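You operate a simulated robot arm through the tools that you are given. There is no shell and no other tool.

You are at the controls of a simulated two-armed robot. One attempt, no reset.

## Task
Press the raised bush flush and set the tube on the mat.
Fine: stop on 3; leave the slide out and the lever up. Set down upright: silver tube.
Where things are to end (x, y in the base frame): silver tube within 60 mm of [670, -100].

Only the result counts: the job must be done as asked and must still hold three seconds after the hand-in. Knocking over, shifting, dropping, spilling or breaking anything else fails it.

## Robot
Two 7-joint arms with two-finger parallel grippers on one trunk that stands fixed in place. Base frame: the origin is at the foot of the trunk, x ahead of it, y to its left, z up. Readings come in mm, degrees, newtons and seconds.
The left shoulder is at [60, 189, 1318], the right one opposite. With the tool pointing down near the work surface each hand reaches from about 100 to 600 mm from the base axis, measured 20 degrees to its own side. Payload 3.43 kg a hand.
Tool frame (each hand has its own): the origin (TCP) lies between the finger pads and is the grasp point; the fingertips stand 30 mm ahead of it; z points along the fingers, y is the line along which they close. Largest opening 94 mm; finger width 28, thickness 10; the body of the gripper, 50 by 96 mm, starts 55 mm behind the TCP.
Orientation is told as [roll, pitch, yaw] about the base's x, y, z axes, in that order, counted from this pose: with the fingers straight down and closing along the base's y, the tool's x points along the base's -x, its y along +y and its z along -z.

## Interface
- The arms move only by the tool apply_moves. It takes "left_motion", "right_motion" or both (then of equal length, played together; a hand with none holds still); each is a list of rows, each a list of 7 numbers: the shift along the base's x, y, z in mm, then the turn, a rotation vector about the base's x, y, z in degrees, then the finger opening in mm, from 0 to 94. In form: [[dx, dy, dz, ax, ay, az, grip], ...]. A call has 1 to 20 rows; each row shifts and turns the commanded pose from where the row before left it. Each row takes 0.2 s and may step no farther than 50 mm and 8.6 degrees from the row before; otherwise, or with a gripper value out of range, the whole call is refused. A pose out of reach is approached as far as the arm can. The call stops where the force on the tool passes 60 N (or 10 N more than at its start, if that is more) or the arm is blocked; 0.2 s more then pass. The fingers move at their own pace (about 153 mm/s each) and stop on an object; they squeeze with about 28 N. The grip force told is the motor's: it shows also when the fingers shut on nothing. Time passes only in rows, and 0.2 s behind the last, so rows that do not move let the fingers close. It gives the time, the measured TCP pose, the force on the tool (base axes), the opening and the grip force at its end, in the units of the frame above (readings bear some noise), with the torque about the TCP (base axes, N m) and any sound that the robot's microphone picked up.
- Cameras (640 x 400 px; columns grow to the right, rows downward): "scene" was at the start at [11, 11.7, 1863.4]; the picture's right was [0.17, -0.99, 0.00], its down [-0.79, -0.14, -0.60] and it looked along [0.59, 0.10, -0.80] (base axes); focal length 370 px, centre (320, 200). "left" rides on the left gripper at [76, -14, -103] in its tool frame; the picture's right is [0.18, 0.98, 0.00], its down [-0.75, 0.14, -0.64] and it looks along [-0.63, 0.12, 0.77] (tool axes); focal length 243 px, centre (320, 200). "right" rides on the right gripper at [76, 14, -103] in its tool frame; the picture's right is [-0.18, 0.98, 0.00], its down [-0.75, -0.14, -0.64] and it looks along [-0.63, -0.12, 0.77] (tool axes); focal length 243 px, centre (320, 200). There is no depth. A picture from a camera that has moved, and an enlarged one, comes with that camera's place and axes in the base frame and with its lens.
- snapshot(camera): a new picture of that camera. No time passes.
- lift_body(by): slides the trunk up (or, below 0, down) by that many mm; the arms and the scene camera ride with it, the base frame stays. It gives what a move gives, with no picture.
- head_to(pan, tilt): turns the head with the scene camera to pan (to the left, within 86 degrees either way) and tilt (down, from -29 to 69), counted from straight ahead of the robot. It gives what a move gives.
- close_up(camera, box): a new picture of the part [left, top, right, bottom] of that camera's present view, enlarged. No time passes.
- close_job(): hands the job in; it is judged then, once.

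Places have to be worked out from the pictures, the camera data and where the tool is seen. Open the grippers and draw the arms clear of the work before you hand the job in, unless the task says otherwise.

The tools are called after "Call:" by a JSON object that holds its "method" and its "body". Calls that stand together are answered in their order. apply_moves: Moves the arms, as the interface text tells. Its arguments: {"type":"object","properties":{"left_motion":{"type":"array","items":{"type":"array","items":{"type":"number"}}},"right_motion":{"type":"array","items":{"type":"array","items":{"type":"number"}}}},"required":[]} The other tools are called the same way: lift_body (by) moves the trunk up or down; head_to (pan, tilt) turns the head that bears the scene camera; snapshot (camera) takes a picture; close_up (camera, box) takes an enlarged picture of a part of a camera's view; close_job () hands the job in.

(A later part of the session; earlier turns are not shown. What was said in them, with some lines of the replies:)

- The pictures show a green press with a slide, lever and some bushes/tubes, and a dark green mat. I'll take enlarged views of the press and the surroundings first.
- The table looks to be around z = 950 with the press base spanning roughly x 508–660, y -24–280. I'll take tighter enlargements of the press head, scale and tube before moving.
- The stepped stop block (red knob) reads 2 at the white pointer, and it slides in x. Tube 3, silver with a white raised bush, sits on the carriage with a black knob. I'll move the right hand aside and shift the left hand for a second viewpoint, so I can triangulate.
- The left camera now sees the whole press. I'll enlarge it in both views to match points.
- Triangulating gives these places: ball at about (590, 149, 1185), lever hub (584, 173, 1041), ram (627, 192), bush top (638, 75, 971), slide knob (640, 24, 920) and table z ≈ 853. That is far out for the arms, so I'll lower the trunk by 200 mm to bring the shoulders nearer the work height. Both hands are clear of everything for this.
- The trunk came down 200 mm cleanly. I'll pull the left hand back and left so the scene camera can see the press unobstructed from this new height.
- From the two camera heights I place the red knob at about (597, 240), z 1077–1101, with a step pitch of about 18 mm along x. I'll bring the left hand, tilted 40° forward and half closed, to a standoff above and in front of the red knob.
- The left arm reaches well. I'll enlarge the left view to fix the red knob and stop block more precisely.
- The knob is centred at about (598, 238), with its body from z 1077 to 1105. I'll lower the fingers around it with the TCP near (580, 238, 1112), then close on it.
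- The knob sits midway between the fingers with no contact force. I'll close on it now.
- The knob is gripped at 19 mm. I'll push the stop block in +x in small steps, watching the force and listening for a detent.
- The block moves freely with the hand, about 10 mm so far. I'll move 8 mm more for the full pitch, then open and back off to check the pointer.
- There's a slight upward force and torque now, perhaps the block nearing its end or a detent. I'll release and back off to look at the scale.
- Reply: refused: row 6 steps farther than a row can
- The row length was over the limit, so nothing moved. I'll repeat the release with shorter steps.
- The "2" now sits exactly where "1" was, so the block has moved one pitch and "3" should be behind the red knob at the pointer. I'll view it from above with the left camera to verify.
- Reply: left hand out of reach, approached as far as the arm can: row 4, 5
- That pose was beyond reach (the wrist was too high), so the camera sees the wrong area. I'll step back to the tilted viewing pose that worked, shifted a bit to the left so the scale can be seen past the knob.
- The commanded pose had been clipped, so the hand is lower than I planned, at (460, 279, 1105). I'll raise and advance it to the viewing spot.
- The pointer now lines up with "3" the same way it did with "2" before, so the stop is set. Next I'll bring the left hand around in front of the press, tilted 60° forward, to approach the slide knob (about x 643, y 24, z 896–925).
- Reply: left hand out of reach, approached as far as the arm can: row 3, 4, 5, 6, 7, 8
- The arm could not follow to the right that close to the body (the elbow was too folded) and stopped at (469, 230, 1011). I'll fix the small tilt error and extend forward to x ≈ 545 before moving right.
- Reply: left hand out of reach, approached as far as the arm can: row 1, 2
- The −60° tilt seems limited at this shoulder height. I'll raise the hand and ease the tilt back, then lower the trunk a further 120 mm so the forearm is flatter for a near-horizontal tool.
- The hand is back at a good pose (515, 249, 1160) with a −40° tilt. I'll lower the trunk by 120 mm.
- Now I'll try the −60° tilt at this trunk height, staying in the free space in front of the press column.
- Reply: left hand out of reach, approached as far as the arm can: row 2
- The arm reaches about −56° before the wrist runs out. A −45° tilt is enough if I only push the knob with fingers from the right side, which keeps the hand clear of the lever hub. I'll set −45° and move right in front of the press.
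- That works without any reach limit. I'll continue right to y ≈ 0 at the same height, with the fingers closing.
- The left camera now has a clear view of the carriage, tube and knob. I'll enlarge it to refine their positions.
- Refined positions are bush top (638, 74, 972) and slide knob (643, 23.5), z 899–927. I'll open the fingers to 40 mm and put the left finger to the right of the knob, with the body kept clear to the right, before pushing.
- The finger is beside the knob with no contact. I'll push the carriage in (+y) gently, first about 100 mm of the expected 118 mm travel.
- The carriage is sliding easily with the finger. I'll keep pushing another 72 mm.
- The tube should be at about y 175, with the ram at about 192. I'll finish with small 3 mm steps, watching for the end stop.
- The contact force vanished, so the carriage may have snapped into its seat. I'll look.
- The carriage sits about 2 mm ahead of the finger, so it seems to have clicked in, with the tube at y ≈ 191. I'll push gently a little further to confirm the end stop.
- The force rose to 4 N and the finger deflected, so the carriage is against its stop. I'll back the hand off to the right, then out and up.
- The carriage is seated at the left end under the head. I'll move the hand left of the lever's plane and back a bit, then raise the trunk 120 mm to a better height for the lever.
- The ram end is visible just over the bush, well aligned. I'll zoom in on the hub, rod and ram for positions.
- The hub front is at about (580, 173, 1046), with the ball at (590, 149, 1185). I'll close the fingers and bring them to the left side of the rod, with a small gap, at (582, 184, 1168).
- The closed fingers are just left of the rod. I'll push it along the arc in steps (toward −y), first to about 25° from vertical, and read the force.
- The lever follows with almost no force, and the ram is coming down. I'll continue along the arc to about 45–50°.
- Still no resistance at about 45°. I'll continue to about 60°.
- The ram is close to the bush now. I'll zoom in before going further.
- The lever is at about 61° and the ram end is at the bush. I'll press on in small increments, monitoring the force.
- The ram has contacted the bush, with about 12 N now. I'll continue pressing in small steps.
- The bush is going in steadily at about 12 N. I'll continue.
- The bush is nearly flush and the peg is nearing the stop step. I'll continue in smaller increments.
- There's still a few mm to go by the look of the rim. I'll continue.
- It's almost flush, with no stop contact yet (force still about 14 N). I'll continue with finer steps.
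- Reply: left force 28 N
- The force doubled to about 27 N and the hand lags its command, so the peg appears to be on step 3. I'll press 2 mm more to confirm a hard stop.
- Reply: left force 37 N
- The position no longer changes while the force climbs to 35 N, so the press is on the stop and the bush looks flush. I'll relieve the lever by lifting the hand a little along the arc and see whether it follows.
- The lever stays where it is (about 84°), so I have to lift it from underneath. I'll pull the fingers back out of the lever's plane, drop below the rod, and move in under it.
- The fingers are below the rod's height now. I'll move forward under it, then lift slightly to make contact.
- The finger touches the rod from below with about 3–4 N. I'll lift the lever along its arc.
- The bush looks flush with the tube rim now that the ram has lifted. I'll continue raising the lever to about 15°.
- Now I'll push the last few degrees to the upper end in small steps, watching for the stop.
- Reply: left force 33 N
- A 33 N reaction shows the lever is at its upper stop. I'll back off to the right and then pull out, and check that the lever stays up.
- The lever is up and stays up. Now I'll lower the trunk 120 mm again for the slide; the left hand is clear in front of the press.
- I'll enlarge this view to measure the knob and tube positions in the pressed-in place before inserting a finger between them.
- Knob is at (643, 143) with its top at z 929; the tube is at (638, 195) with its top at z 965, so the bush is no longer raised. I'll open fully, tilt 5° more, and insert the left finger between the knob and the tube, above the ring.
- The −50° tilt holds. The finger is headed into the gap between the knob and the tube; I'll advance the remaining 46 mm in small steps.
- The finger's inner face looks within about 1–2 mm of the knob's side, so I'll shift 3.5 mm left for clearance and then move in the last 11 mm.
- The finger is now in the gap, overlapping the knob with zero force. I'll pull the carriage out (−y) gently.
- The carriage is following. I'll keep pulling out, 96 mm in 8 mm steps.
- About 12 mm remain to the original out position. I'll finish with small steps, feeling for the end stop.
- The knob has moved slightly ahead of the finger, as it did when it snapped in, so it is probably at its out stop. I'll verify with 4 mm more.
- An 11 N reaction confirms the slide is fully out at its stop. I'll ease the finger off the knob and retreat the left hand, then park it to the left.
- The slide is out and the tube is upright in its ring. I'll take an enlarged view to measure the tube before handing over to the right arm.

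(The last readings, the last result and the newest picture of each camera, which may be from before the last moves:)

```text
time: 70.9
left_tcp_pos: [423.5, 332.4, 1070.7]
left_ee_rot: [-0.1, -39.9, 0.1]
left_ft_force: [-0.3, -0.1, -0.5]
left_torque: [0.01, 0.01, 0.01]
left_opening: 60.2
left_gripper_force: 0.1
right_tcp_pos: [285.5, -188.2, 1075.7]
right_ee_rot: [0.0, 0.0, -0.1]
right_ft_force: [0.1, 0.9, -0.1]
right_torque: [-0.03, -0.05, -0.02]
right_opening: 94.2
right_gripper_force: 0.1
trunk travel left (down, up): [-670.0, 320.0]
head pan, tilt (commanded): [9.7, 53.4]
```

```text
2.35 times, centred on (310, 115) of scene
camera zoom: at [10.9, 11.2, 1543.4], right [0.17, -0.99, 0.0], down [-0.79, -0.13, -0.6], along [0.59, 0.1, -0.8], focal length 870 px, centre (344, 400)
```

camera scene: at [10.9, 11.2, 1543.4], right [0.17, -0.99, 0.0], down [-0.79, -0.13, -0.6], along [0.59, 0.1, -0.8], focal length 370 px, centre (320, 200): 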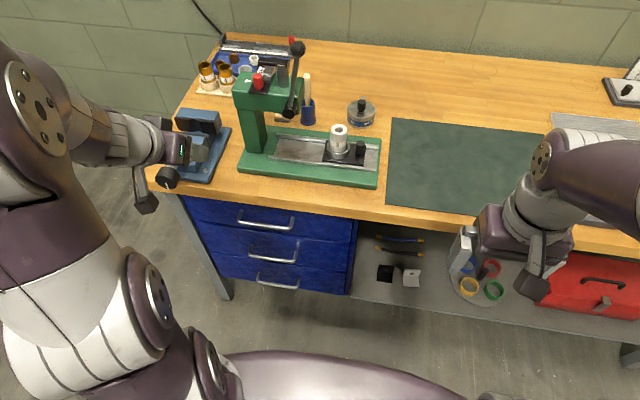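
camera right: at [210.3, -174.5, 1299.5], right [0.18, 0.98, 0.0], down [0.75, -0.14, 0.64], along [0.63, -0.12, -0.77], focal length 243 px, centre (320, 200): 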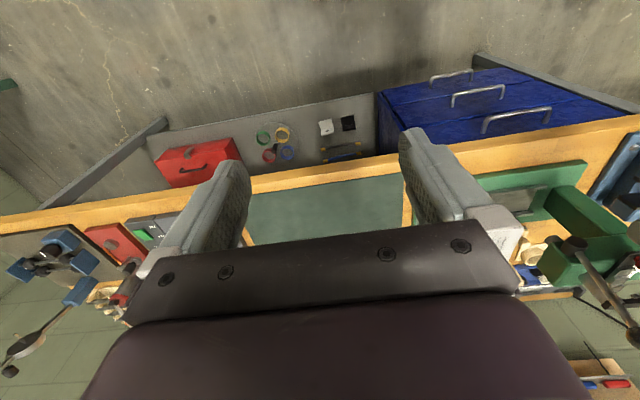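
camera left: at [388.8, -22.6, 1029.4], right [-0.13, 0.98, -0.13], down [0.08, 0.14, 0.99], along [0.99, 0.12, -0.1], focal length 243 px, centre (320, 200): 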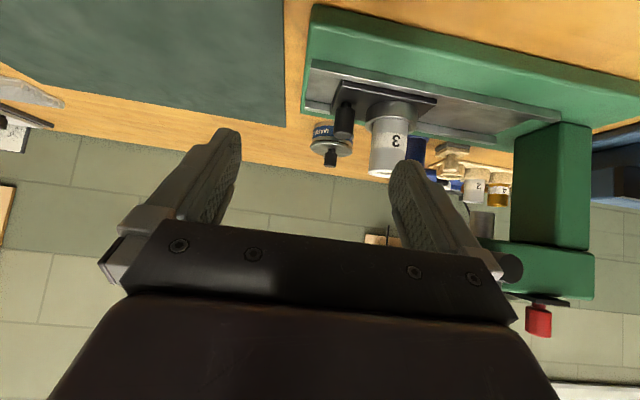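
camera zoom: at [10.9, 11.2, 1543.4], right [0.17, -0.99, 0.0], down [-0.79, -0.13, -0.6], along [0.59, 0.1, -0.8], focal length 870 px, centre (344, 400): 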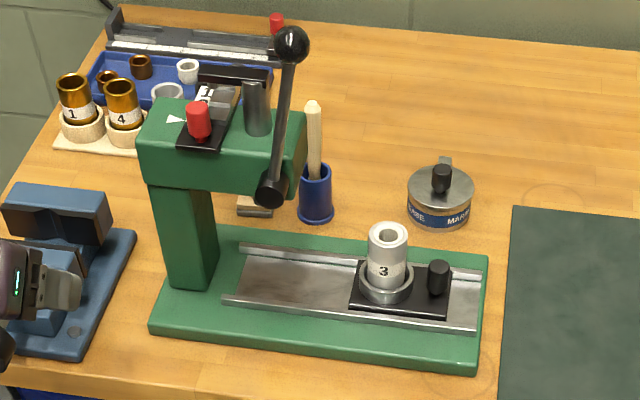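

The scene confirms slide out, lever up, stop at 3 and bush flush. Now I'll bring the right hand forward with a −45° tilt over the mat's front edge.

Call:
{"method": "apply_moves", "body": {"right_motion": [[36, 6, 0, 0, -7.5, 0, 60], [36, 6, 0, 0, -7.5, 0, 60], [36, 6, 0, 0, -7.5, 0, 60], [36, 6, 0, 0, -7.5, 0, 60], [36, 6, 0, 0, -7.5, 0, 60], [36, 8, 0, 0, -7.5, 0, 60], [0, 0, 0, 0, 0, 0, 60]]}}

Call:
{"method": "snapshot", "body": {"camera": "right"}}

Call:
{"method": "close_up", "body": {"camera": "scene", "box": [310, 110, 390, 180]}}

```text
time: 72.5
left_tcp_pos: [423.2, 333.7, 1070.2]
left_ee_rot: [-0.2, -39.9, 0.1]
left_ft_force: [-0.6, 0.1, 0.5]
left_torque: [0.0, -0.03, 0.0]
left_opening: 60.1
left_gripper_force: 0.1
right_tcp_pos: [499.6, -150.2, 1078.0]
right_ee_rot: [0.1, -45.1, -0.1]
right_ft_force: [0.5, 0.0, 0.5]
right_torque: [0.0, 0.01, -0.02]
right_opening: 60.0
right_gripper_force: 0.0
trunk travel left (down, up): [-670.0, 320.0]
head pan, tilt (commanded): [9.7, 53.4]
```

```text
taken
camera right: at [375.1, -135.0, 1097.8], right [0.13, 0.98, 0.13], down [0.08, -0.14, 0.99], along [0.99, -0.12, -0.09], focal length 243 px, centre (320, 200)
```

right: 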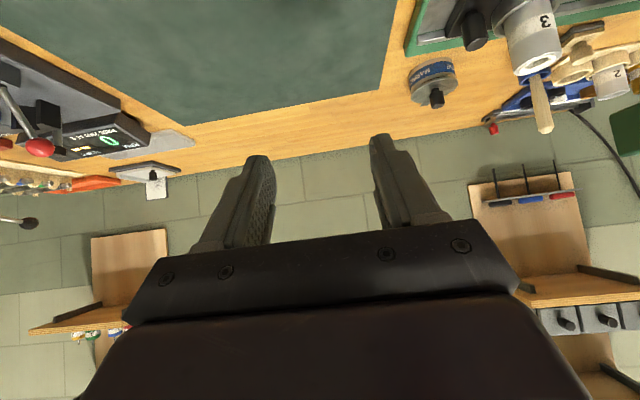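

```text
5.71 times, centred on (350, 145) of scene
camera zoom: at [10.9, 11.6, 1543.4], right [0.17, -0.99, 0.0], down [-0.79, -0.14, -0.6], along [0.59, 0.1, -0.8], focal length 2112 px, centre (149, 514)
```

zoom: 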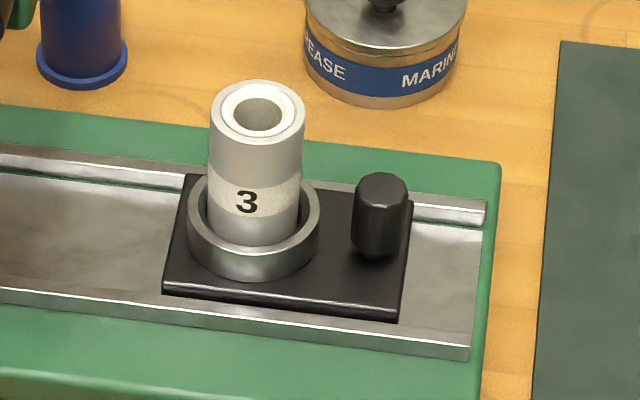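

The bush is flush in the tube. Next I'll swing the right hand left toward the tube with a 20° yaw, to a standoff about 140 mm back along its approach line.

Call:
{"method": "apply_moves", "body": {"right_motion": [[9, 38, -6, 0, 0, 4, 60], [9, 38, -6, 0, 0, 4, 60], [9, 38, -6, 0, 0, 4, 60], [9, 38, -6, 0, 0, 4, 60], [9, 38, -7, 0, 0, 4, 60], [0, 0, 0, 0, 0, 0, 60]]}}

Call:
{"method": "snapshot", "body": {"camera": "right"}}

Call:
{"method": "snapshot", "body": {"camera": "scene"}}

```text
time: 73.9
left_tcp_pos: [422.8, 332.5, 1071.1]
left_ee_rot: [-0.1, -40.0, 0.1]
left_ft_force: [0.5, -0.7, 0.2]
left_torque: [0.0, 0.04, -0.03]
left_opening: 60.1
left_gripper_force: 0.1
right_tcp_pos: [547.6, 39.4, 1047.3]
right_ee_rot: [0.0, -45.0, 20.1]
right_ft_force: [-0.1, 0.5, 0.1]
right_torque: [-0.04, -0.02, 0.02]
right_opening: 60.0
right_gripper_force: 0.1
trunk travel left (down, up): [-670.0, 320.0]
head pan, tilt (commanded): [9.7, 53.4]
```

```text
taken
camera right: at [424.4, 8.4, 1066.0], right [-0.21, 0.97, 0.13], down [0.12, -0.11, 0.99], along [0.97, 0.23, -0.1], focal length 243 px, centre (320, 200)
```

right: 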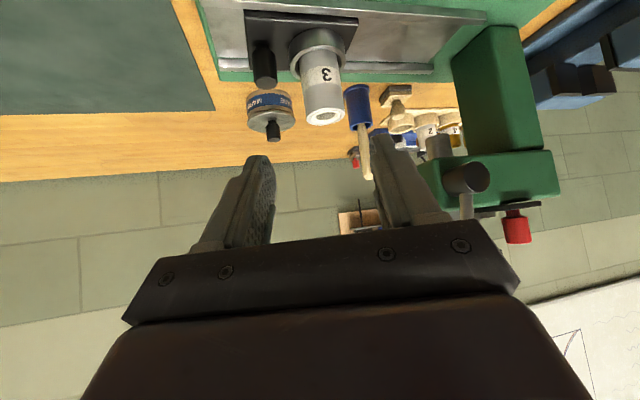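

```text
taken
camera scene: at [10.3, 10.9, 1543.4], right [0.17, -0.99, 0.0], down [-0.79, -0.13, -0.6], along [0.59, 0.1, -0.8], focal length 370 px, centre (320, 200)
```

scene: 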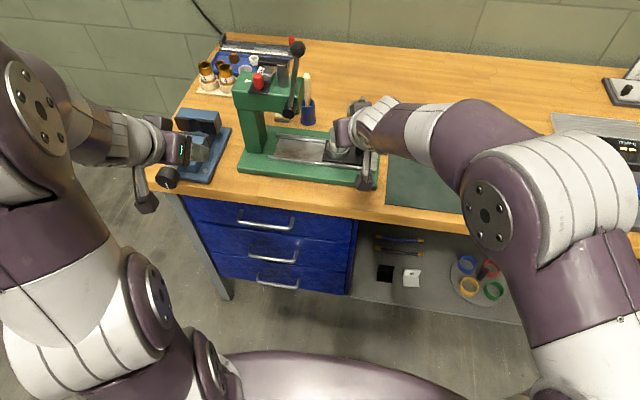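

The right hand is aligned: I compute the tube at (639, 74), right between the fingers. I'll narrow to 46 mm (to clear the slide knob) and advance most of the way along the approach line.

Call:
{"method": "apply_moves", "body": {"right_motion": [[0, 0, 0, 0, 0, 0, 46], [20, 7.3, -21, 0, 0, 0, 46], [20, 7.3, -21, 0, 0, 0, 46], [20, 7.3, -21, 0, 0, 0, 46], [0, 0, 0, 0, 0, 0, 46]]}}

Call:
{"method": "snapshot", "body": {"camera": "right"}}

Call:
{"method": "close_up", "body": {"camera": "right", "box": [230, 60, 410, 210]}}

```text
time: 75.1
left_tcp_pos: [423.0, 332.1, 1070.2]
left_ee_rot: [-0.2, -39.9, 0.0]
left_ft_force: [-0.1, 0.2, 0.2]
left_torque: [-0.02, 0.0, -0.02]
left_opening: 60.1
left_gripper_force: 0.1
right_tcp_pos: [608.4, 60.2, 982.9]
right_ee_rot: [0.0, -45.1, 20.0]
right_ft_force: [-0.2, -0.4, -0.2]
right_torque: [0.0, -0.01, -0.01]
right_opening: 46.0
right_gripper_force: 0.0
trunk travel left (down, up): [-670.0, 320.0]
head pan, tilt (commanded): [9.7, 53.4]
```

```text
taken
camera right: at [485.4, 29.8, 1001.9], right [-0.21, 0.97, 0.13], down [0.12, -0.11, 0.99], along [0.97, 0.23, -0.09], focal length 243 px, centre (320, 200)
```

right: 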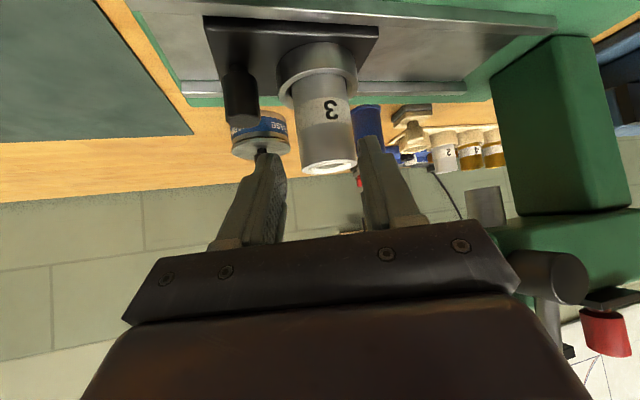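

```text
2.67 times, centred on (320, 135) of right
camera zoom: at [485.4, 29.8, 1001.9], right [-0.21, 0.97, 0.13], down [0.12, -0.11, 0.99], along [0.97, 0.23, -0.09], focal length 647 px, centre (320, 373)
```

zoom: 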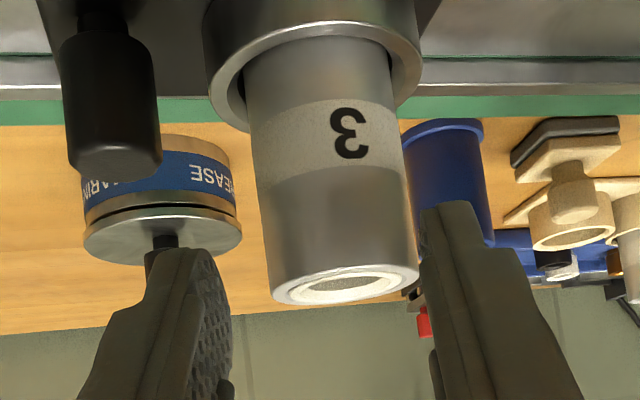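

The tube is about 4 mm to the left of the finger centreline. I'll correct laterally and advance the remaining ~48 mm so the pads straddle the tube.

Call:
{"method": "apply_moves", "body": {"right_motion": [[-1.2, 3.3, 0, 0, 0, 0, 46], [11, 3.8, -12, 0, 0, 0, 46], [11, 3.8, -12, 0, 0, 0, 46], [9, 3.2, -10, 0, 0, 0, 46], [0, 0, 0, 0, 0, 0, 46]]}}

Call:
{"method": "snapshot", "body": {"camera": "right"}}

Call:
{"method": "close_up", "body": {"camera": "right", "box": [230, 60, 430, 240]}}

```text
time: 76.3
left_tcp_pos: [423.2, 333.4, 1070.7]
left_ee_rot: [-0.2, -40.0, 0.1]
left_ft_force: [-0.1, 0.5, 0.0]
left_torque: [0.01, 0.0, 0.03]
left_opening: 59.9
left_gripper_force: 0.1
right_tcp_pos: [637.5, 75.2, 948.8]
right_ee_rot: [0.0, -45.1, 20.0]
right_ft_force: [0.1, 0.4, -0.6]
right_torque: [0.0, 0.02, -0.01]
right_opening: 45.7
right_gripper_force: 0.2
trunk travel left (down, up): [-670.0, 320.0]
head pan, tilt (commanded): [9.7, 53.4]
```

```text
taken
camera right: at [513.9, 45.6, 967.3], right [-0.21, 0.97, 0.13], down [0.12, -0.11, 0.99], along [0.97, 0.23, -0.1], focal length 243 px, centre (320, 200)
```

right: 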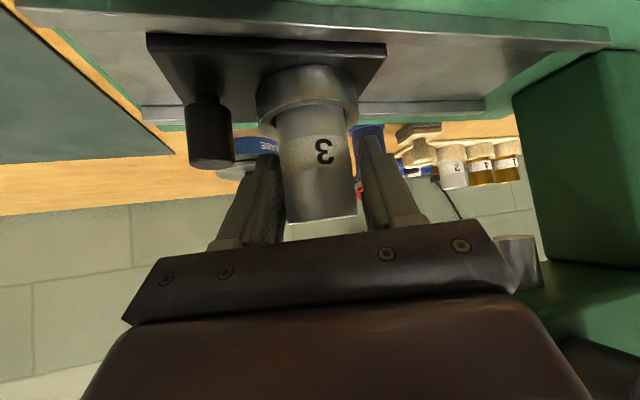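

```text
2.22 times, centred on (330, 150) of right
camera zoom: at [513.9, 45.6, 967.3], right [-0.21, 0.97, 0.13], down [0.12, -0.11, 0.99], along [0.97, 0.23, -0.1], focal length 539 px, centre (298, 311)
```

zoom: 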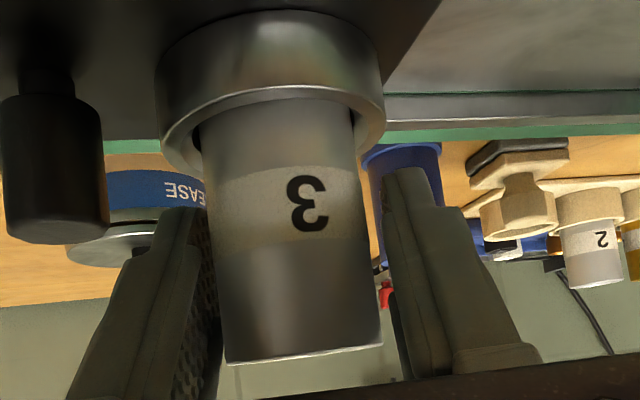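

The fingers straddle the tube with no contact. I'll close on it.

Call:
{"method": "apply_moves", "body": {"right_motion": [[0, 0, 0, 0, 0, 0, 40], [0, 0, 0, 0, 0, 0, 34], [0, 0, 0, 0, 0, 0, 25], [0, 0, 0, 0, 0, 0, 25], [0, 0, 0, 0, 0, 0, 25]]}}

Call:
{"method": "close_up", "body": {"camera": "right", "box": [230, 60, 430, 240]}}

```text
time: 77.5
left_tcp_pos: [423.0, 334.1, 1069.9]
left_ee_rot: [-0.2, -39.9, 0.2]
left_ft_force: [-0.1, 0.4, 0.3]
left_torque: [-0.02, 0.02, 0.04]
left_opening: 60.0
left_gripper_force: 0.1
right_tcp_pos: [636.2, 75.0, 948.2]
right_ee_rot: [0.0, -45.1, 20.0]
right_ft_force: [-0.5, -0.5, 1.0]
right_torque: [0.02, 0.04, 0.02]
right_opening: 40.2
right_gripper_force: 28.3
trunk travel left (down, up): [-670.0, 320.0]
head pan, tilt (commanded): [9.7, 53.4]
```

```text
2.22 times, centred on (330, 150) of right
camera zoom: at [513.7, 45.6, 967.5], right [-0.21, 0.97, 0.13], down [0.12, -0.11, 0.99], along [0.97, 0.23, -0.1], focal length 539 px, centre (298, 311)
```

zoom: 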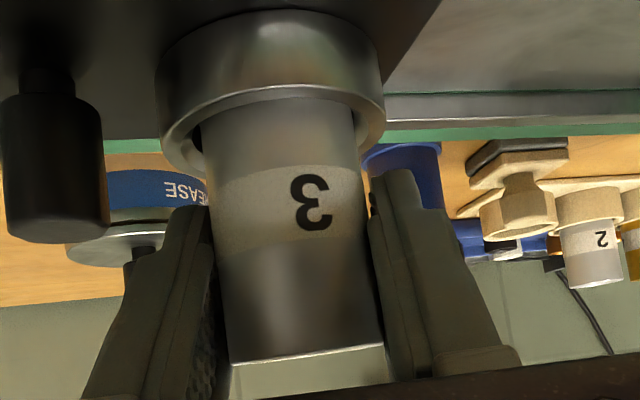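

The tube is held at a 40 mm opening with 28 N. I'll lift it straight up using the trunk, first 25 mm, to check the grip.

Call:
{"method": "lift_body", "body": {"by": 25}}

Call:
{"method": "close_up", "body": {"camera": "right", "box": [200, 20, 460, 240]}}

```text
time: 78.2
left_tcp_pos: [424.2, 334.4, 1095.1]
left_ee_rot: [-0.1, -40.0, 0.3]
left_ft_force: [0.8, 0.1, 0.4]
left_torque: [0.01, -0.03, 0.02]
left_opening: 60.0
left_gripper_force: 0.2
right_tcp_pos: [637.1, 74.5, 971.8]
right_ee_rot: [-0.1, -44.9, 20.1]
right_ft_force: [-0.2, 0.0, -0.5]
right_torque: [0.02, 0.0, 0.01]
right_opening: 40.2
right_gripper_force: 28.1
trunk travel left (down, up): [-695.0, 295.0]
head pan, tilt (commanded): [9.7, 53.4]
```

```text
1.82 times, centred on (330, 130) of right
camera zoom: at [514.1, 45.6, 992.1], right [-0.21, 0.97, 0.13], down [0.12, -0.11, 0.99], along [0.97, 0.23, -0.1], focal length 441 px, centre (302, 327)
```

zoom: 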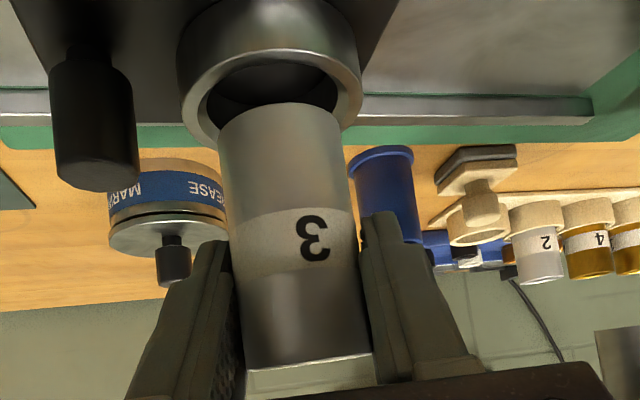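

The tube came up cleanly and hangs straight. I'll raise the trunk another 45 mm to clear the knob.

Call:
{"method": "lift_body", "body": {"by": 45}}

```text
time: 79.1
left_tcp_pos: [423.2, 333.0, 1139.1]
left_ee_rot: [-0.2, -40.0, 0.2]
left_ft_force: [0.4, 0.6, 0.2]
left_torque: [0.01, -0.04, 0.03]
left_opening: 60.0
left_gripper_force: 0.2
right_tcp_pos: [636.9, 74.3, 1018.2]
right_ee_rot: [0.0, -45.0, 19.9]
right_ft_force: [0.9, -0.3, -1.4]
right_torque: [0.01, 0.0, -0.02]
right_opening: 40.1
right_gripper_force: 27.8
trunk travel left (down, up): [-740.0, 250.0]
head pan, tilt (commanded): [9.7, 53.4]
```

The tube's bottom is now well above the knob. I'll carry it right to above the mat, near (658, −100), in gentle steps.

Call:
{"method": "apply_moves", "body": {"right_motion": [[0, -12, 0, 0, 0, 0, 25], [3, -24, 0, 0, 0, 0, 25], [3, -24, 0, 0, 0, 0, 25], [3, -24, 0, 0, 0, 0, 25], [4, -24, 0, 0, 0, 0, 25], [4, -24, 0, 0, 0, 0, 25], [4, -24, 0, 0, 0, 0, 25], [0, -18, 0, 0, 0, 0, 25], [0, 0, 0, 0, 0, 0, 25]]}}

Call:
{"method": "snapshot", "body": {"camera": "right"}}

Call:
{"method": "snapshot", "body": {"camera": "scene"}}

```text
time: 81.1
left_tcp_pos: [423.8, 332.9, 1139.9]
left_ee_rot: [-0.2, -39.9, 0.2]
left_ft_force: [-0.3, 0.0, 0.0]
left_torque: [0.01, -0.03, 0.01]
left_opening: 60.0
left_gripper_force: 0.1
right_tcp_pos: [657.1, -97.8, 1020.0]
right_ee_rot: [0.0, -45.1, 20.0]
right_ft_force: [0.2, -0.3, -0.7]
right_torque: [0.03, -0.01, -0.01]
right_opening: 40.4
right_gripper_force: 27.9
trunk travel left (down, up): [-740.0, 250.0]
head pan, tilt (commanded): [9.7, 53.4]
```

```text
taken
camera right: at [534.3, -128.6, 1038.8], right [-0.21, 0.97, 0.13], down [0.12, -0.11, 0.99], along [0.97, 0.23, -0.1], focal length 243 px, centre (320, 200)
```

right: 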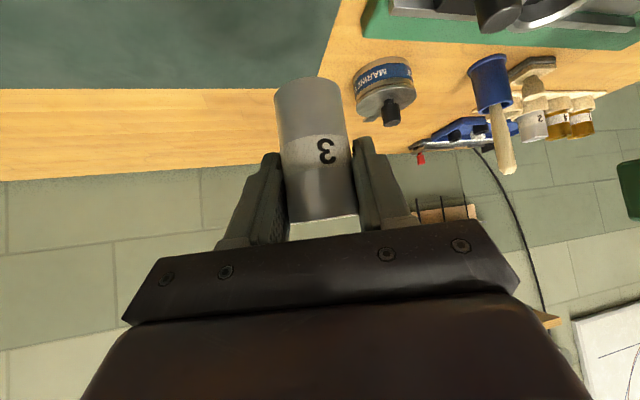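

```text
taken
camera scene: at [11.3, 12.1, 1613.4], right [0.17, -0.99, 0.0], down [-0.79, -0.14, -0.6], along [0.59, 0.1, -0.8], focal length 370 px, centre (320, 200)
```

scene: 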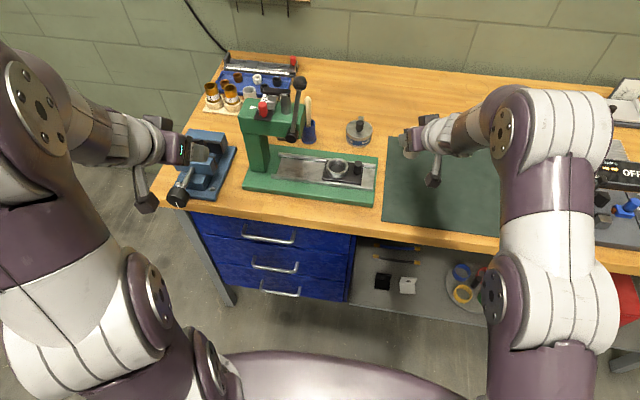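

The tube is over the mat at (657, −98). I expect contact with the mat at TCP z ≈ 923, so I'll lower by 72 mm first and then creep.

Call:
{"method": "apply_moves", "body": {"right_motion": [[0, 0, -9, 0, 0, 0, 25], [0, 0, -12, 0, 0, 0, 25], [0, 0, -12, 0, 0, 0, 25], [0, 0, -12, 0, 0, 0, 25], [0, 0, -12, 0, 0, 0, 25], [0, 0, -9, 0, 0, 0, 25], [0, 0, -6, 0, 0, 0, 25], [0, 0, 0, 0, 0, 0, 25]]}}

Call:
{"method": "snapshot", "body": {"camera": "right"}}

Call:
{"method": "close_up", "body": {"camera": "scene", "box": [370, 120, 470, 200]}}

```text
time: 82.9
left_tcp_pos: [423.3, 333.5, 1140.4]
left_ee_rot: [-0.2, -39.9, 0.2]
left_ft_force: [0.2, -0.3, -0.3]
left_torque: [-0.01, -0.02, 0.03]
left_opening: 60.2
left_gripper_force: 0.1
right_tcp_pos: [657.4, -99.2, 947.3]
right_ee_rot: [0.0, -45.0, 20.0]
right_ft_force: [-0.2, -0.5, -1.1]
right_torque: [-0.03, 0.0, 0.01]
right_opening: 39.7
right_gripper_force: 28.5
trunk travel left (down, up): [-740.0, 250.0]
head pan, tilt (commanded): [9.7, 53.4]
```

```text
taken
camera right: at [535.3, -128.7, 966.2], right [-0.21, 0.97, 0.13], down [0.12, -0.11, 0.99], along [0.97, 0.23, -0.1], focal length 243 px, centre (320, 200)
```

right: 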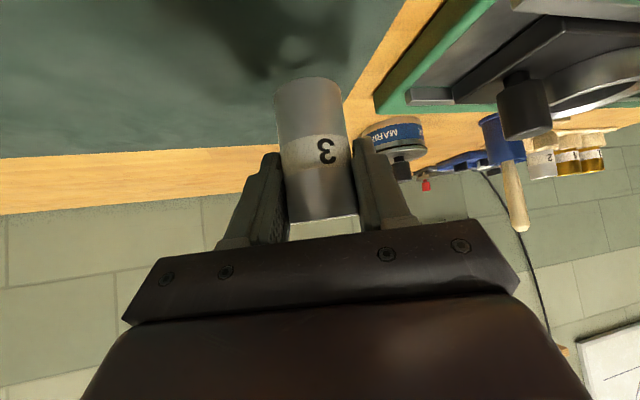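

```text
5.00 times, centred on (420, 160) of scene
camera zoom: at [11.2, 11.6, 1613.4], right [0.17, -0.99, 0.0], down [-0.79, -0.14, -0.6], along [0.59, 0.1, -0.8], focal length 1848 px, centre (-180, 400)
```

zoom: 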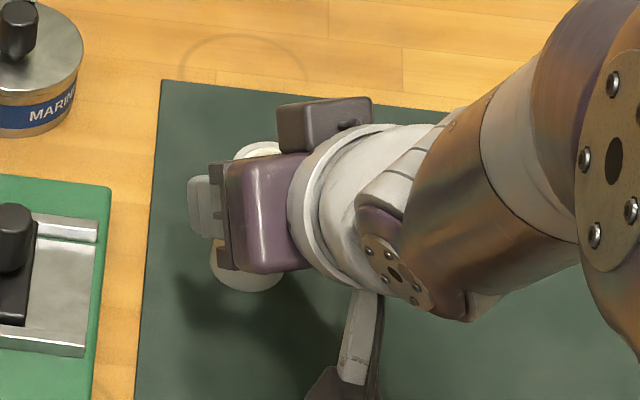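

No contact yet at z 947. I'll creep down in 3 mm steps, watching the vertical force.

Call:
{"method": "apply_moves", "body": {"right_motion": [[0, 0, -4, 0, 0, 0, 25], [0, 0, -4, 0, 0, 0, 25], [0, 0, -3, 0, 0, 0, 25], [0, 0, -3, 0, 0, 0, 25], [0, 0, 0, 0, 0, 0, 25]]}}

Call:
{"method": "close_up", "body": {"camera": "right", "box": [220, 40, 420, 240]}}

```text
time: 84.1
left_tcp_pos: [423.5, 331.9, 1140.8]
left_ee_rot: [-0.2, -39.9, 0.1]
left_ft_force: [0.4, -0.2, -0.2]
left_torque: [-0.03, -0.01, 0.02]
left_opening: 59.9
left_gripper_force: 0.1
right_tcp_pos: [658.2, -98.3, 931.4]
right_ee_rot: [0.1, -45.0, 20.0]
right_ft_force: [0.1, -0.1, -0.6]
right_torque: [0.01, 0.0, -0.02]
right_opening: 40.0
right_gripper_force: 27.8
trunk travel left (down, up): [-740.0, 250.0]
head pan, tilt (commanded): [9.7, 53.4]
```

```text
2.00 times, centred on (320, 140) of right
camera zoom: at [535.1, -128.4, 951.1], right [-0.21, 0.97, 0.13], down [0.12, -0.11, 0.99], along [0.97, 0.23, -0.1], focal length 485 px, centre (320, 320)
```

zoom: 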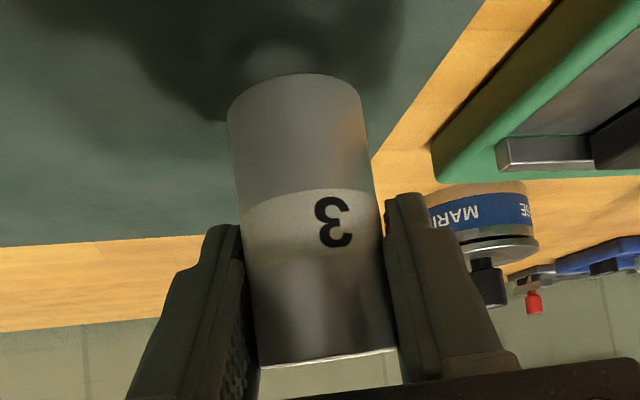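

The contact shadow is close but there's no force yet (z 931). I'll continue with 2 mm steps.

Call:
{"method": "apply_moves", "body": {"right_motion": [[0, 0, -2, 0, 0, 0, 25], [0, 0, -2, 0, 0, 0, 25], [0, 0, -2, 0, 0, 0, 25], [0, 0, 0, 0, 0, 0, 25]]}}

```text
time: 85.1
left_tcp_pos: [423.8, 332.4, 1140.8]
left_ee_rot: [-0.2, -40.0, 0.1]
left_ft_force: [-0.3, 0.3, 0.7]
left_torque: [0.02, 0.0, -0.02]
left_opening: 59.9
left_gripper_force: 0.0
right_tcp_pos: [657.9, -98.6, 924.8]
right_ee_rot: [0.0, -45.0, 20.0]
right_ft_force: [0.1, -0.2, -1.0]
right_torque: [0.01, 0.0, 0.01]
right_opening: 39.9
right_gripper_force: 27.9
trunk travel left (down, up): [-740.0, 250.0]
head pan, tilt (commanded): [9.7, 53.4]
```

Still free at z 925. I'll keep creeping down.

Call:
{"method": "apply_moves", "body": {"right_motion": [[0, 0, -2, 0, 0, 0, 25], [0, 0, -1.5, 0, 0, 0, 25], [0, 0, 0, 0, 0, 0, 25]]}}

Call:
{"method": "close_up", "body": {"camera": "right", "box": [220, 40, 420, 240]}}

```text
time: 85.9
left_tcp_pos: [423.7, 332.8, 1140.8]
left_ee_rot: [-0.2, -39.9, 0.0]
left_ft_force: [0.2, -0.8, 0.4]
left_torque: [0.0, 0.0, -0.02]
left_opening: 60.0
left_gripper_force: 0.0
right_tcp_pos: [658.7, -98.7, 922.4]
right_ee_rot: [-0.1, -45.0, 19.9]
right_ft_force: [0.1, 0.4, -0.4]
right_torque: [-0.03, -0.01, -0.02]
right_opening: 39.8
right_gripper_force: 28.2
trunk travel left (down, up): [-740.0, 250.0]
head pan, tilt (commanded): [9.7, 53.4]
```

```text
2.00 times, centred on (320, 140) of right
camera zoom: at [534.5, -128.5, 942.0], right [-0.21, 0.97, 0.13], down [0.12, -0.11, 0.99], along [0.97, 0.23, -0.1], focal length 485 px, centre (320, 320)
```

zoom: 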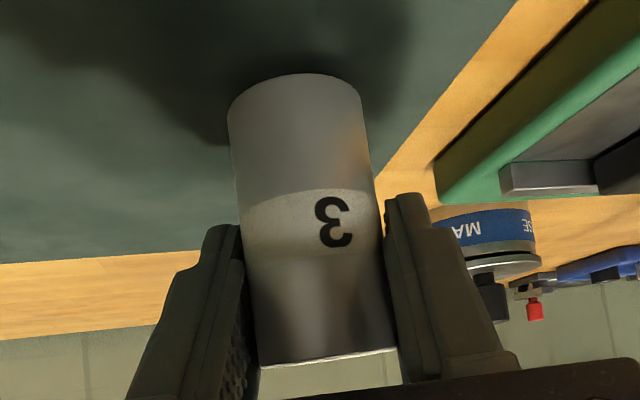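

The shadow now meets the tube base, so contact must be within a few mm. I'll go down in 1 mm steps.

Call:
{"method": "apply_moves", "body": {"right_motion": [[0, 0, -1, 0, 0, 0, 25], [0, 0, -1, 0, 0, 0, 25], [0, 0, -1, 0, 0, 0, 25], [0, 0, 0, 0, 0, 0, 25]]}}

```text
time: 86.9
left_tcp_pos: [423.2, 332.7, 1141.0]
left_ee_rot: [-0.1, -39.9, 0.0]
left_ft_force: [0.8, -0.4, 0.6]
left_torque: [-0.04, 0.01, 0.0]
left_opening: 60.2
left_gripper_force: 0.1
right_tcp_pos: [657.7, -97.8, 919.4]
right_ee_rot: [0.0, -44.9, 20.1]
right_ft_force: [-0.3, 0.7, -0.7]
right_torque: [-0.03, 0.0, -0.01]
right_opening: 39.9
right_gripper_force: 28.3
trunk travel left (down, up): [-740.0, 250.0]
head pan, tilt (commanded): [9.7, 53.4]
```

Call:
{"method": "apply_moves", "body": {"right_motion": [[0, 0, -1, 0, 0, 0, 25], [0, 0, -1, 0, 0, 0, 25], [0, 0, -1, 0, 0, 0, 25], [0, 0, 0, 0, 0, 0, 25]]}}

Call:
{"method": "close_up", "body": {"camera": "right", "box": [220, 40, 420, 240]}}

```text
time: 87.9
left_tcp_pos: [424.1, 332.1, 1141.8]
left_ee_rot: [-0.2, -39.8, 0.2]
left_ft_force: [0.3, -0.8, 0.5]
left_torque: [0.03, 0.01, 0.02]
left_opening: 59.9
left_gripper_force: 0.0
right_tcp_pos: [657.4, -99.1, 915.8]
right_ee_rot: [0.0, -45.1, 20.0]
right_ft_force: [-0.6, 0.3, 0.0]
right_torque: [0.0, 0.01, 0.01]
right_opening: 39.8
right_gripper_force: 27.5
trunk travel left (down, up): [-740.0, 250.0]
head pan, tilt (commanded): [9.7, 53.4]
```

```text
2.00 times, centred on (320, 140) of right
camera zoom: at [534.7, -128.1, 935.7], right [-0.21, 0.97, 0.13], down [0.12, -0.11, 0.99], along [0.97, 0.23, -0.1], focal length 485 px, centre (320, 320)
```

zoom: 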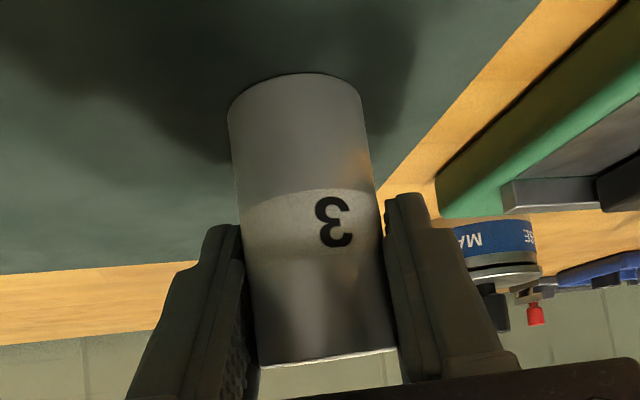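

No contact force yet at 916. I'll continue down in 1 mm steps.

Call:
{"method": "apply_moves", "body": {"right_motion": [[0, 0, -1, 0, 0, 0, 25], [0, 0, -1, 0, 0, 0, 25], [0, 0, -1, 0, 0, 0, 25], [0, 0, -1, 0, 0, 0, 25], [0, 0, 0, 0, 0, 0, 25]]}}

```text
time: 89.1
left_tcp_pos: [422.2, 333.6, 1140.8]
left_ee_rot: [-0.2, -40.0, 0.2]
left_ft_force: [0.7, -0.2, 0.1]
left_torque: [-0.01, 0.0, -0.04]
left_opening: 59.9
left_gripper_force: 0.2
right_tcp_pos: [656.4, -99.8, 916.3]
right_ee_rot: [-0.1, -45.5, 20.1]
right_ft_force: [3.4, -1.5, 20.8]
right_torque: [0.08, 0.16, 0.02]
right_opening: 39.9
right_gripper_force: 28.3
trunk travel left (down, up): [-740.0, 250.0]
head pan, tilt (commanded): [9.7, 53.4]
```

Contact: 21 N upward, so the tube is on the mat. I'll relieve the preload by raising about 3 mm, check the force, then open.

Call:
{"method": "apply_moves", "body": {"right_motion": [[0, 0, 1.5, 0, 0, 0, 25], [0, 0, 1.5, 0, 0, 0, 25], [0, 0, 0, 0, 0, 0, 25]]}}

Call:
{"method": "close_up", "body": {"camera": "right", "box": [220, 40, 420, 240]}}

```text
time: 89.9
left_tcp_pos: [422.4, 332.8, 1140.6]
left_ee_rot: [-0.2, -39.9, 0.2]
left_ft_force: [0.3, 0.1, -0.9]
left_torque: [-0.01, -0.02, 0.03]
left_opening: 60.4
left_gripper_force: 0.0
right_tcp_pos: [656.5, -98.5, 916.0]
right_ee_rot: [0.0, -45.2, 20.0]
right_ft_force: [9.0, 0.4, 15.1]
right_torque: [0.21, -0.31, -0.12]
right_opening: 40.1
right_gripper_force: 28.3
trunk travel left (down, up): [-740.0, 250.0]
head pan, tilt (commanded): [9.7, 53.4]
```

```text
2.00 times, centred on (320, 140) of right
camera zoom: at [534.5, -128.5, 935.2], right [-0.21, 0.97, 0.13], down [0.12, -0.11, 0.99], along [0.97, 0.23, -0.09], focal length 485 px, centre (320, 320)
```

zoom: 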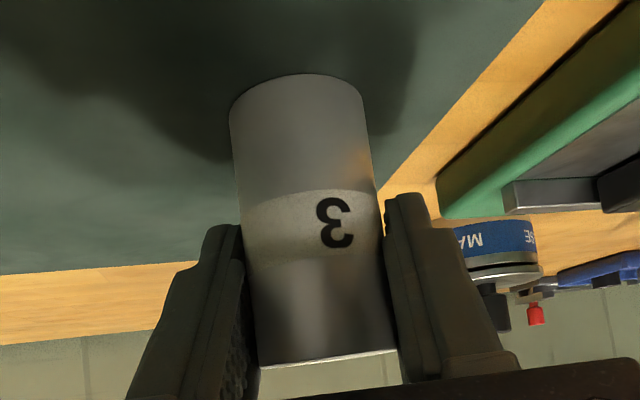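

There's still about 15 N of preload with some sideways friction. I'll raise another 1.5 mm before releasing.

Call:
{"method": "apply_moves", "body": {"right_motion": [[0, 0, 1, 0, 0, 0, 25], [0, 0, 0.5, 0, 0, 0, 25], [0, 0, 0, 0, 0, 0, 25]]}}

```text
time: 90.7
left_tcp_pos: [424.7, 333.0, 1139.9]
left_ee_rot: [-0.2, -39.9, 0.1]
left_ft_force: [-0.1, -0.3, -1.3]
left_torque: [0.04, -0.02, 0.01]
left_opening: 60.1
left_gripper_force: 0.0
right_tcp_pos: [656.4, -99.6, 917.1]
right_ee_rot: [0.0, -44.7, 20.1]
right_ft_force: [3.7, 2.0, 5.4]
right_torque: [0.2, -0.18, -0.06]
right_opening: 40.0
right_gripper_force: 27.6
trunk travel left (down, up): [-740.0, 250.0]
head pan, tilt (commanded): [9.7, 53.4]
```

The preload is down to about 5 N. I'll open the fingers gradually.

Call:
{"method": "apply_moves", "body": {"right_motion": [[0, 0, 0, 0, 0, 0, 41], [0, 0, 0, 0, 0, 0, 43], [0, 0, 0, 0, 0, 0, 47], [0, 0, 0, 0, 0, 0, 54], [0, 0, 0, 0, 0, 0, 60], [0, 0, 0, 0, 0, 0, 60]]}}

Call:
{"method": "snapshot", "body": {"camera": "right"}}

Call:
{"method": "close_up", "body": {"camera": "right", "box": [220, 40, 420, 240]}}

```text
time: 92.1
left_tcp_pos: [422.8, 331.7, 1141.2]
left_ee_rot: [-0.2, -39.9, 0.1]
left_ft_force: [-0.4, 0.1, -0.9]
left_torque: [0.03, 0.02, -0.02]
left_opening: 60.1
left_gripper_force: 0.1
right_tcp_pos: [657.0, -99.9, 917.4]
right_ee_rot: [0.1, -45.0, 20.0]
right_ft_force: [0.1, 0.4, 0.6]
right_torque: [0.01, 0.02, 0.01]
right_opening: 60.0
right_gripper_force: 0.0
trunk travel left (down, up): [-740.0, 250.0]
head pan, tilt (commanded): [9.7, 53.4]
```

```text
taken
camera right: at [534.7, -129.1, 936.4], right [-0.21, 0.97, 0.13], down [0.12, -0.11, 0.99], along [0.97, 0.23, -0.1], focal length 243 px, centre (320, 200)
```

right: 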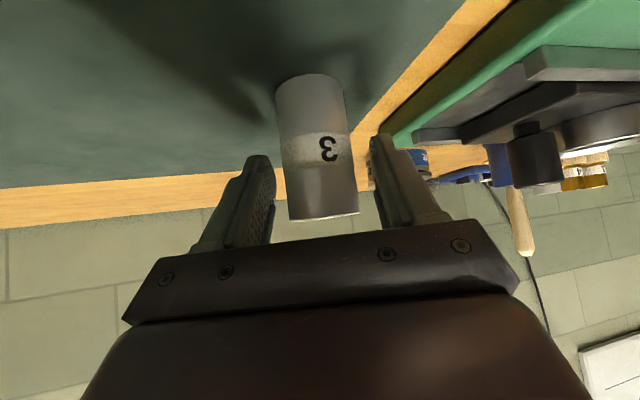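

```text
2.00 times, centred on (320, 140) of right
camera zoom: at [534.7, -129.1, 936.4], right [-0.21, 0.97, 0.13], down [0.12, -0.11, 0.99], along [0.97, 0.23, -0.1], focal length 485 px, centre (320, 320)
```

zoom: 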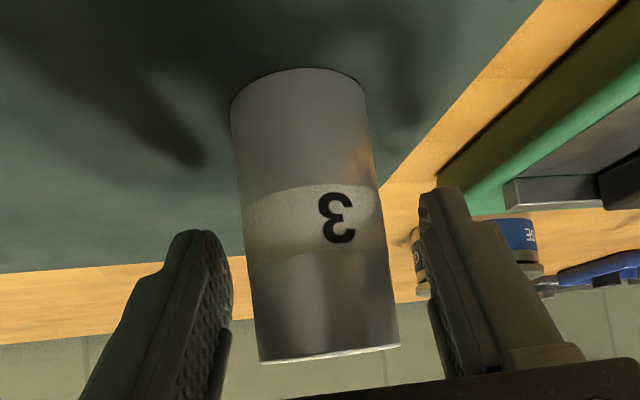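

The tube is standing free on the mat. I'll withdraw the right hand straight back along the approach line and then park it.

Call:
{"method": "apply_moves", "body": {"right_motion": [[-8, -2.9, 8.5, 0, 0, 0, 60], [-15, -5.4, 16, 0, 0, 0, 60], [-20, -7.3, 21, 0, 0, 0, 60], [-20, -7.3, 21, 0, 0, 0, 60], [-25, -9, 26, 0, 0, 0, 60], [-25, -15, 20, 0, 0, 0, 60], [-30, -20, 10, 0, 0, 0, 60], [-30, -30, 10, 0, 5, 0, 60], [0, 0, 0, 0, 0, 0, 60]]}}

Call:
{"method": "snapshot", "body": {"camera": "scene"}}

Call:
{"method": "snapshot", "body": {"camera": "right"}}

Call:
{"method": "close_up", "body": {"camera": "scene", "box": [320, 80, 480, 200]}}

Call:
{"method": "close_up", "body": {"camera": "scene", "box": [190, 50, 400, 210]}}

```text
time: 94.1
left_tcp_pos: [424.8, 333.2, 1139.8]
left_ee_rot: [-0.2, -39.9, 0.2]
left_ft_force: [0.2, -1.1, 0.6]
left_torque: [0.0, -0.02, 0.01]
left_opening: 59.7
left_gripper_force: 0.0
right_tcp_pos: [486.6, -194.0, 1049.4]
right_ee_rot: [2.3, -40.2, 18.5]
right_ft_force: [1.1, -0.6, -0.6]
right_torque: [0.01, 0.02, 0.01]
right_opening: 60.1
right_gripper_force: 0.0
trunk travel left (down, up): [-740.0, 250.0]
head pan, tilt (commanded): [9.7, 53.4]
```

```text
taken
camera scene: at [11.7, 12.4, 1613.4], right [0.17, -0.99, 0.0], down [-0.79, -0.14, -0.6], along [0.59, 0.1, -0.8], focal length 370 px, centre (320, 200)
```

scene: 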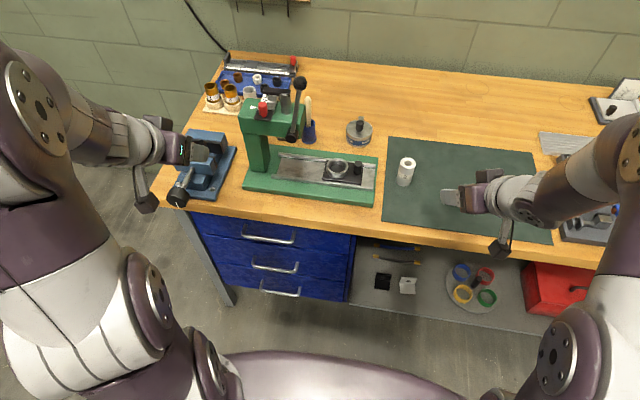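

```text
taken
camera right: at [365.9, -222.7, 1079.2], right [-0.2, 0.97, 0.15], down [0.21, -0.11, 0.97], along [0.96, 0.23, -0.18], focal length 243 px, centre (320, 200)
```

right: 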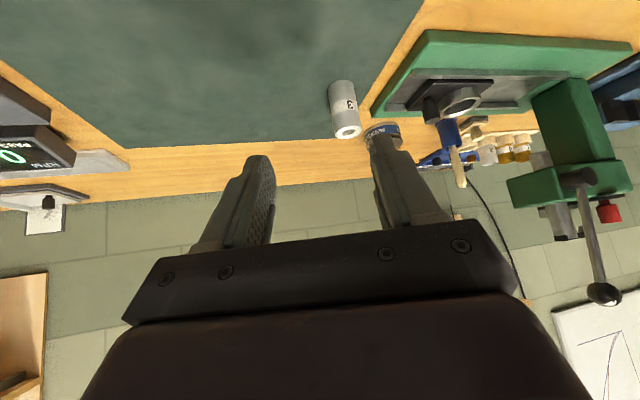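

```text
3.33 times, centred on (400, 140) of scene
camera zoom: at [11.7, 12.4, 1613.4], right [0.17, -0.99, 0.0], down [-0.79, -0.14, -0.6], along [0.59, 0.1, -0.8], focal length 1232 px, centre (53, 400)
```

zoom: 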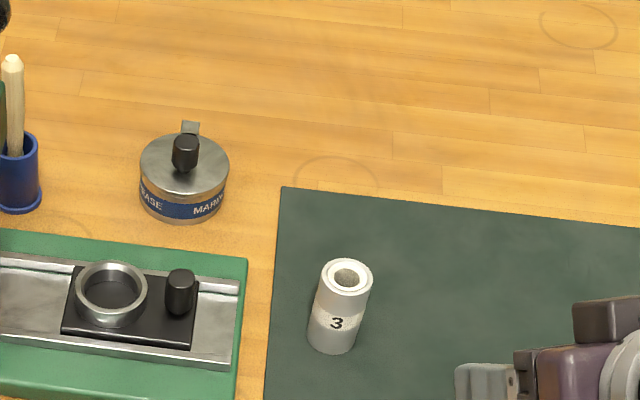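

```text
2.50 times, centred on (295, 130) of scene
camera zoom: at [11.7, 12.4, 1613.4], right [0.17, -0.99, 0.0], down [-0.79, -0.14, -0.6], along [0.59, 0.1, -0.8], focal length 924 px, centre (382, 375)
```

zoom: 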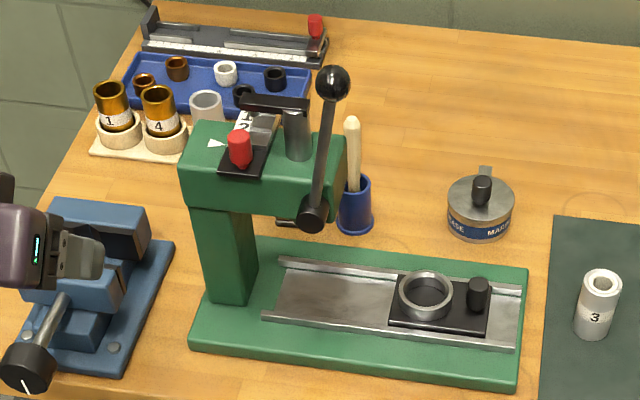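

The tube stands upright at about (660, −100). I'll take final close-ups of the tube top and the stop scale before parking the arms.

Call:
{"method": "close_up", "body": {"camera": "scene", "box": [390, 145, 430, 195]}}

Call:
{"method": "close_up", "body": {"camera": "scene", "box": [235, 70, 325, 145]}}

Call:
{"method": "close_up", "body": {"camera": "right", "box": [310, 60, 400, 160]}}

```text
8.00 times, centred on (410, 170) of scene
camera zoom: at [11.7, 12.4, 1613.4], right [0.17, -0.99, 0.0], down [-0.79, -0.14, -0.6], along [0.59, 0.1, -0.8], focal length 2957 px, centre (-400, 440)
```

zoom: 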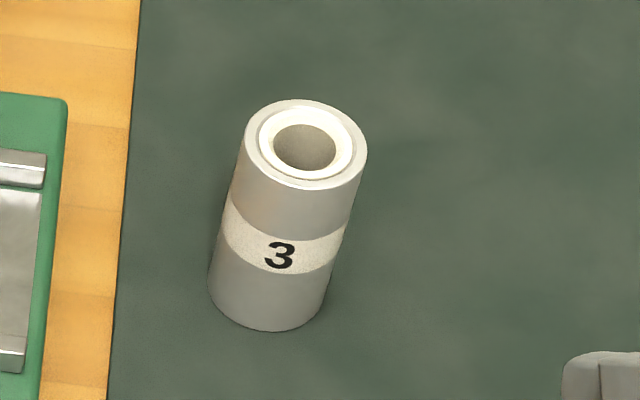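

```text
5.33 times, centred on (280, 108) of scene
camera zoom: at [11.7, 12.4, 1613.4], right [0.17, -0.99, 0.0], down [-0.79, -0.14, -0.6], along [0.59, 0.1, -0.8], focal length 1972 px, centre (533, 693)
```

zoom: 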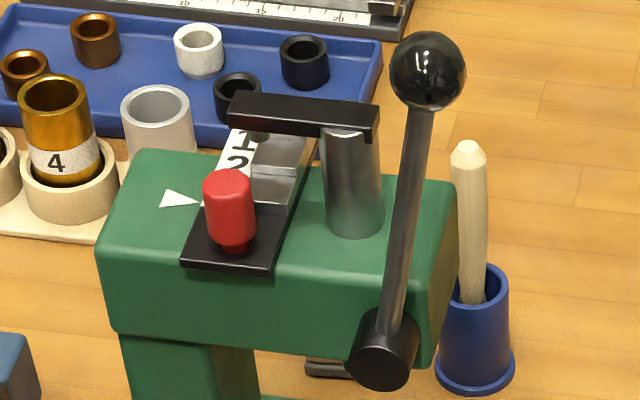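

```text
4.00 times, centred on (355, 110) of right
camera zoom: at [365.9, -222.7, 1079.2], right [-0.2, 0.97, 0.15], down [0.21, -0.11, 0.97], along [0.96, 0.23, -0.18], focal length 970 px, centre (180, 560)
```

zoom: 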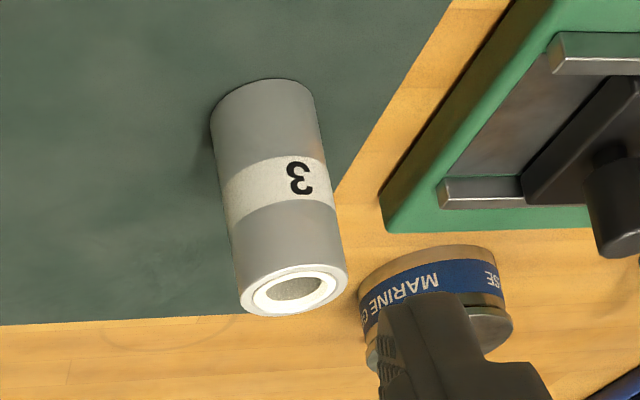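

All goals look met. I'll open both grippers fully and draw both arms back clear of the bench.

Call:
{"method": "apply_moves", "body": {"right_motion": [[-30, -5, 10, 0, 6, -3, 94], [-35, -5, 8, 0, 7, -5, 94], [-35, 0, 5, 0, 7, -5, 94], [-35, 0, 5, 0, 7, -5, 94], [-30, 0, 0, 0, 6, 0, 94], [0, 0, 0, 0, 0, 0, 94], [0, 0, 0, 0, 0, 0, 94]], "left_motion": [[-20, 5, 5, 0, 6, 0, 94], [-20, 5, 5, 0, 7, 0, 94], [-20, 0, 0, 0, 7, 0, 94], [-20, 0, 0, 0, 7, 0, 94], [-10, 0, 0, 0, 6, 0, 94], [0, 0, 0, 0, 0, 0, 94], [0, 0, 0, 0, 0, 0, 94]]}}

Call:
{"method": "snapshot", "body": {"camera": "scene"}}

Call:
{"method": "close_up", "body": {"camera": "scene", "box": [200, 60, 480, 220]}}

```text
time: 95.7
left_tcp_pos: [334.1, 352.1, 1131.1]
left_ee_rot: [-2.0, -14.3, 0.2]
left_ft_force: [0.0, 0.2, 0.7]
left_torque: [-0.05, 0.01, 0.01]
left_opening: 94.0
left_gripper_force: 0.0
left hand out of reach, approached as far as the arm can: row 4, 5
right_tcp_pos: [320.3, -203.3, 1079.0]
right_ee_rot: [6.6, -7.6, -2.0]
right_ft_force: [-0.7, 0.1, -0.3]
right_torque: [-0.02, -0.02, -0.01]
right_opening: 93.9
right_gripper_force: 0.0
trunk travel left (down, up): [-740.0, 250.0]
head pan, tilt (commanded): [9.7, 53.4]
```

```text
taken
camera scene: at [10.9, 12.4, 1613.4], right [0.17, -0.99, 0.0], down [-0.79, -0.14, -0.6], along [0.59, 0.1, -0.8], focal length 370 px, centre (320, 200)
```

scene: 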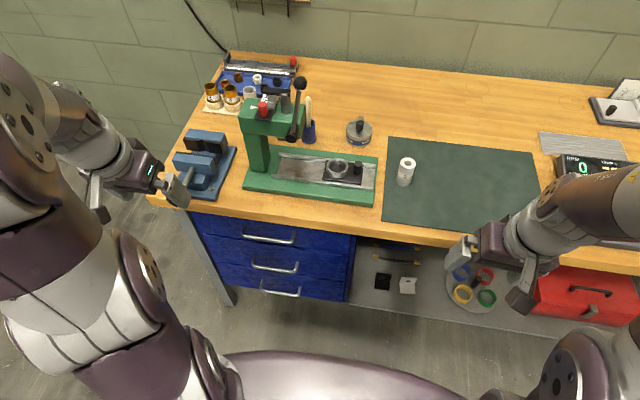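

```text
2.29 times, centred on (340, 140) of scene
camera zoom: at [10.9, 12.4, 1613.4], right [0.17, -0.99, 0.0], down [-0.79, -0.14, -0.6], along [0.59, 0.1, -0.8], focal length 845 px, centre (274, 337)
```

zoom: 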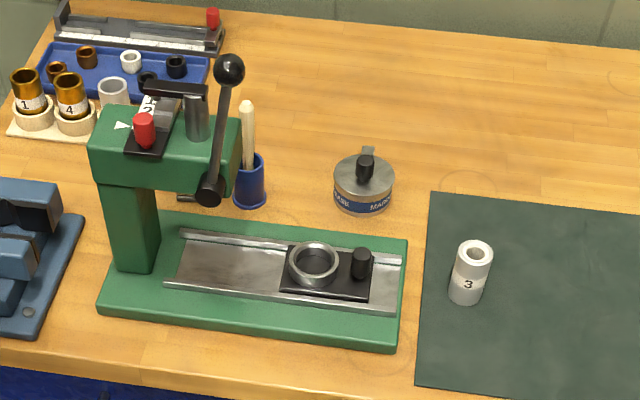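

Both arms are clear with grippers open. The bush is flush, the stop is on 3, the slide is out, the lever is up, and the silver tube stands upright on the mat near (660, −100). I'm handing in the job.

Call:
{"method": "close_job", "body": {}}

```text
The job is handed in.
```

I pressed the bush flush in the silver tube (number 3) and set the tube upright on the mat, then handed the job in. I don't have the judge's result.

- **Stop:** moved from 2 to 3 and checked against the pointer. The press then came up hard against it, and close-ups show the bush level with the tube rim.
- **Slide and lever:** the slide is fully out and the lever is back up. I pushed each until it met its end stop.
- **Tube:** standing upright and released at about [660, -100], roughly 10 mm from the target [670, -100].
- **Surroundings:** nothing else looks moved in the final pictures. Both grippers are open and the arms are drawn back from the bench.
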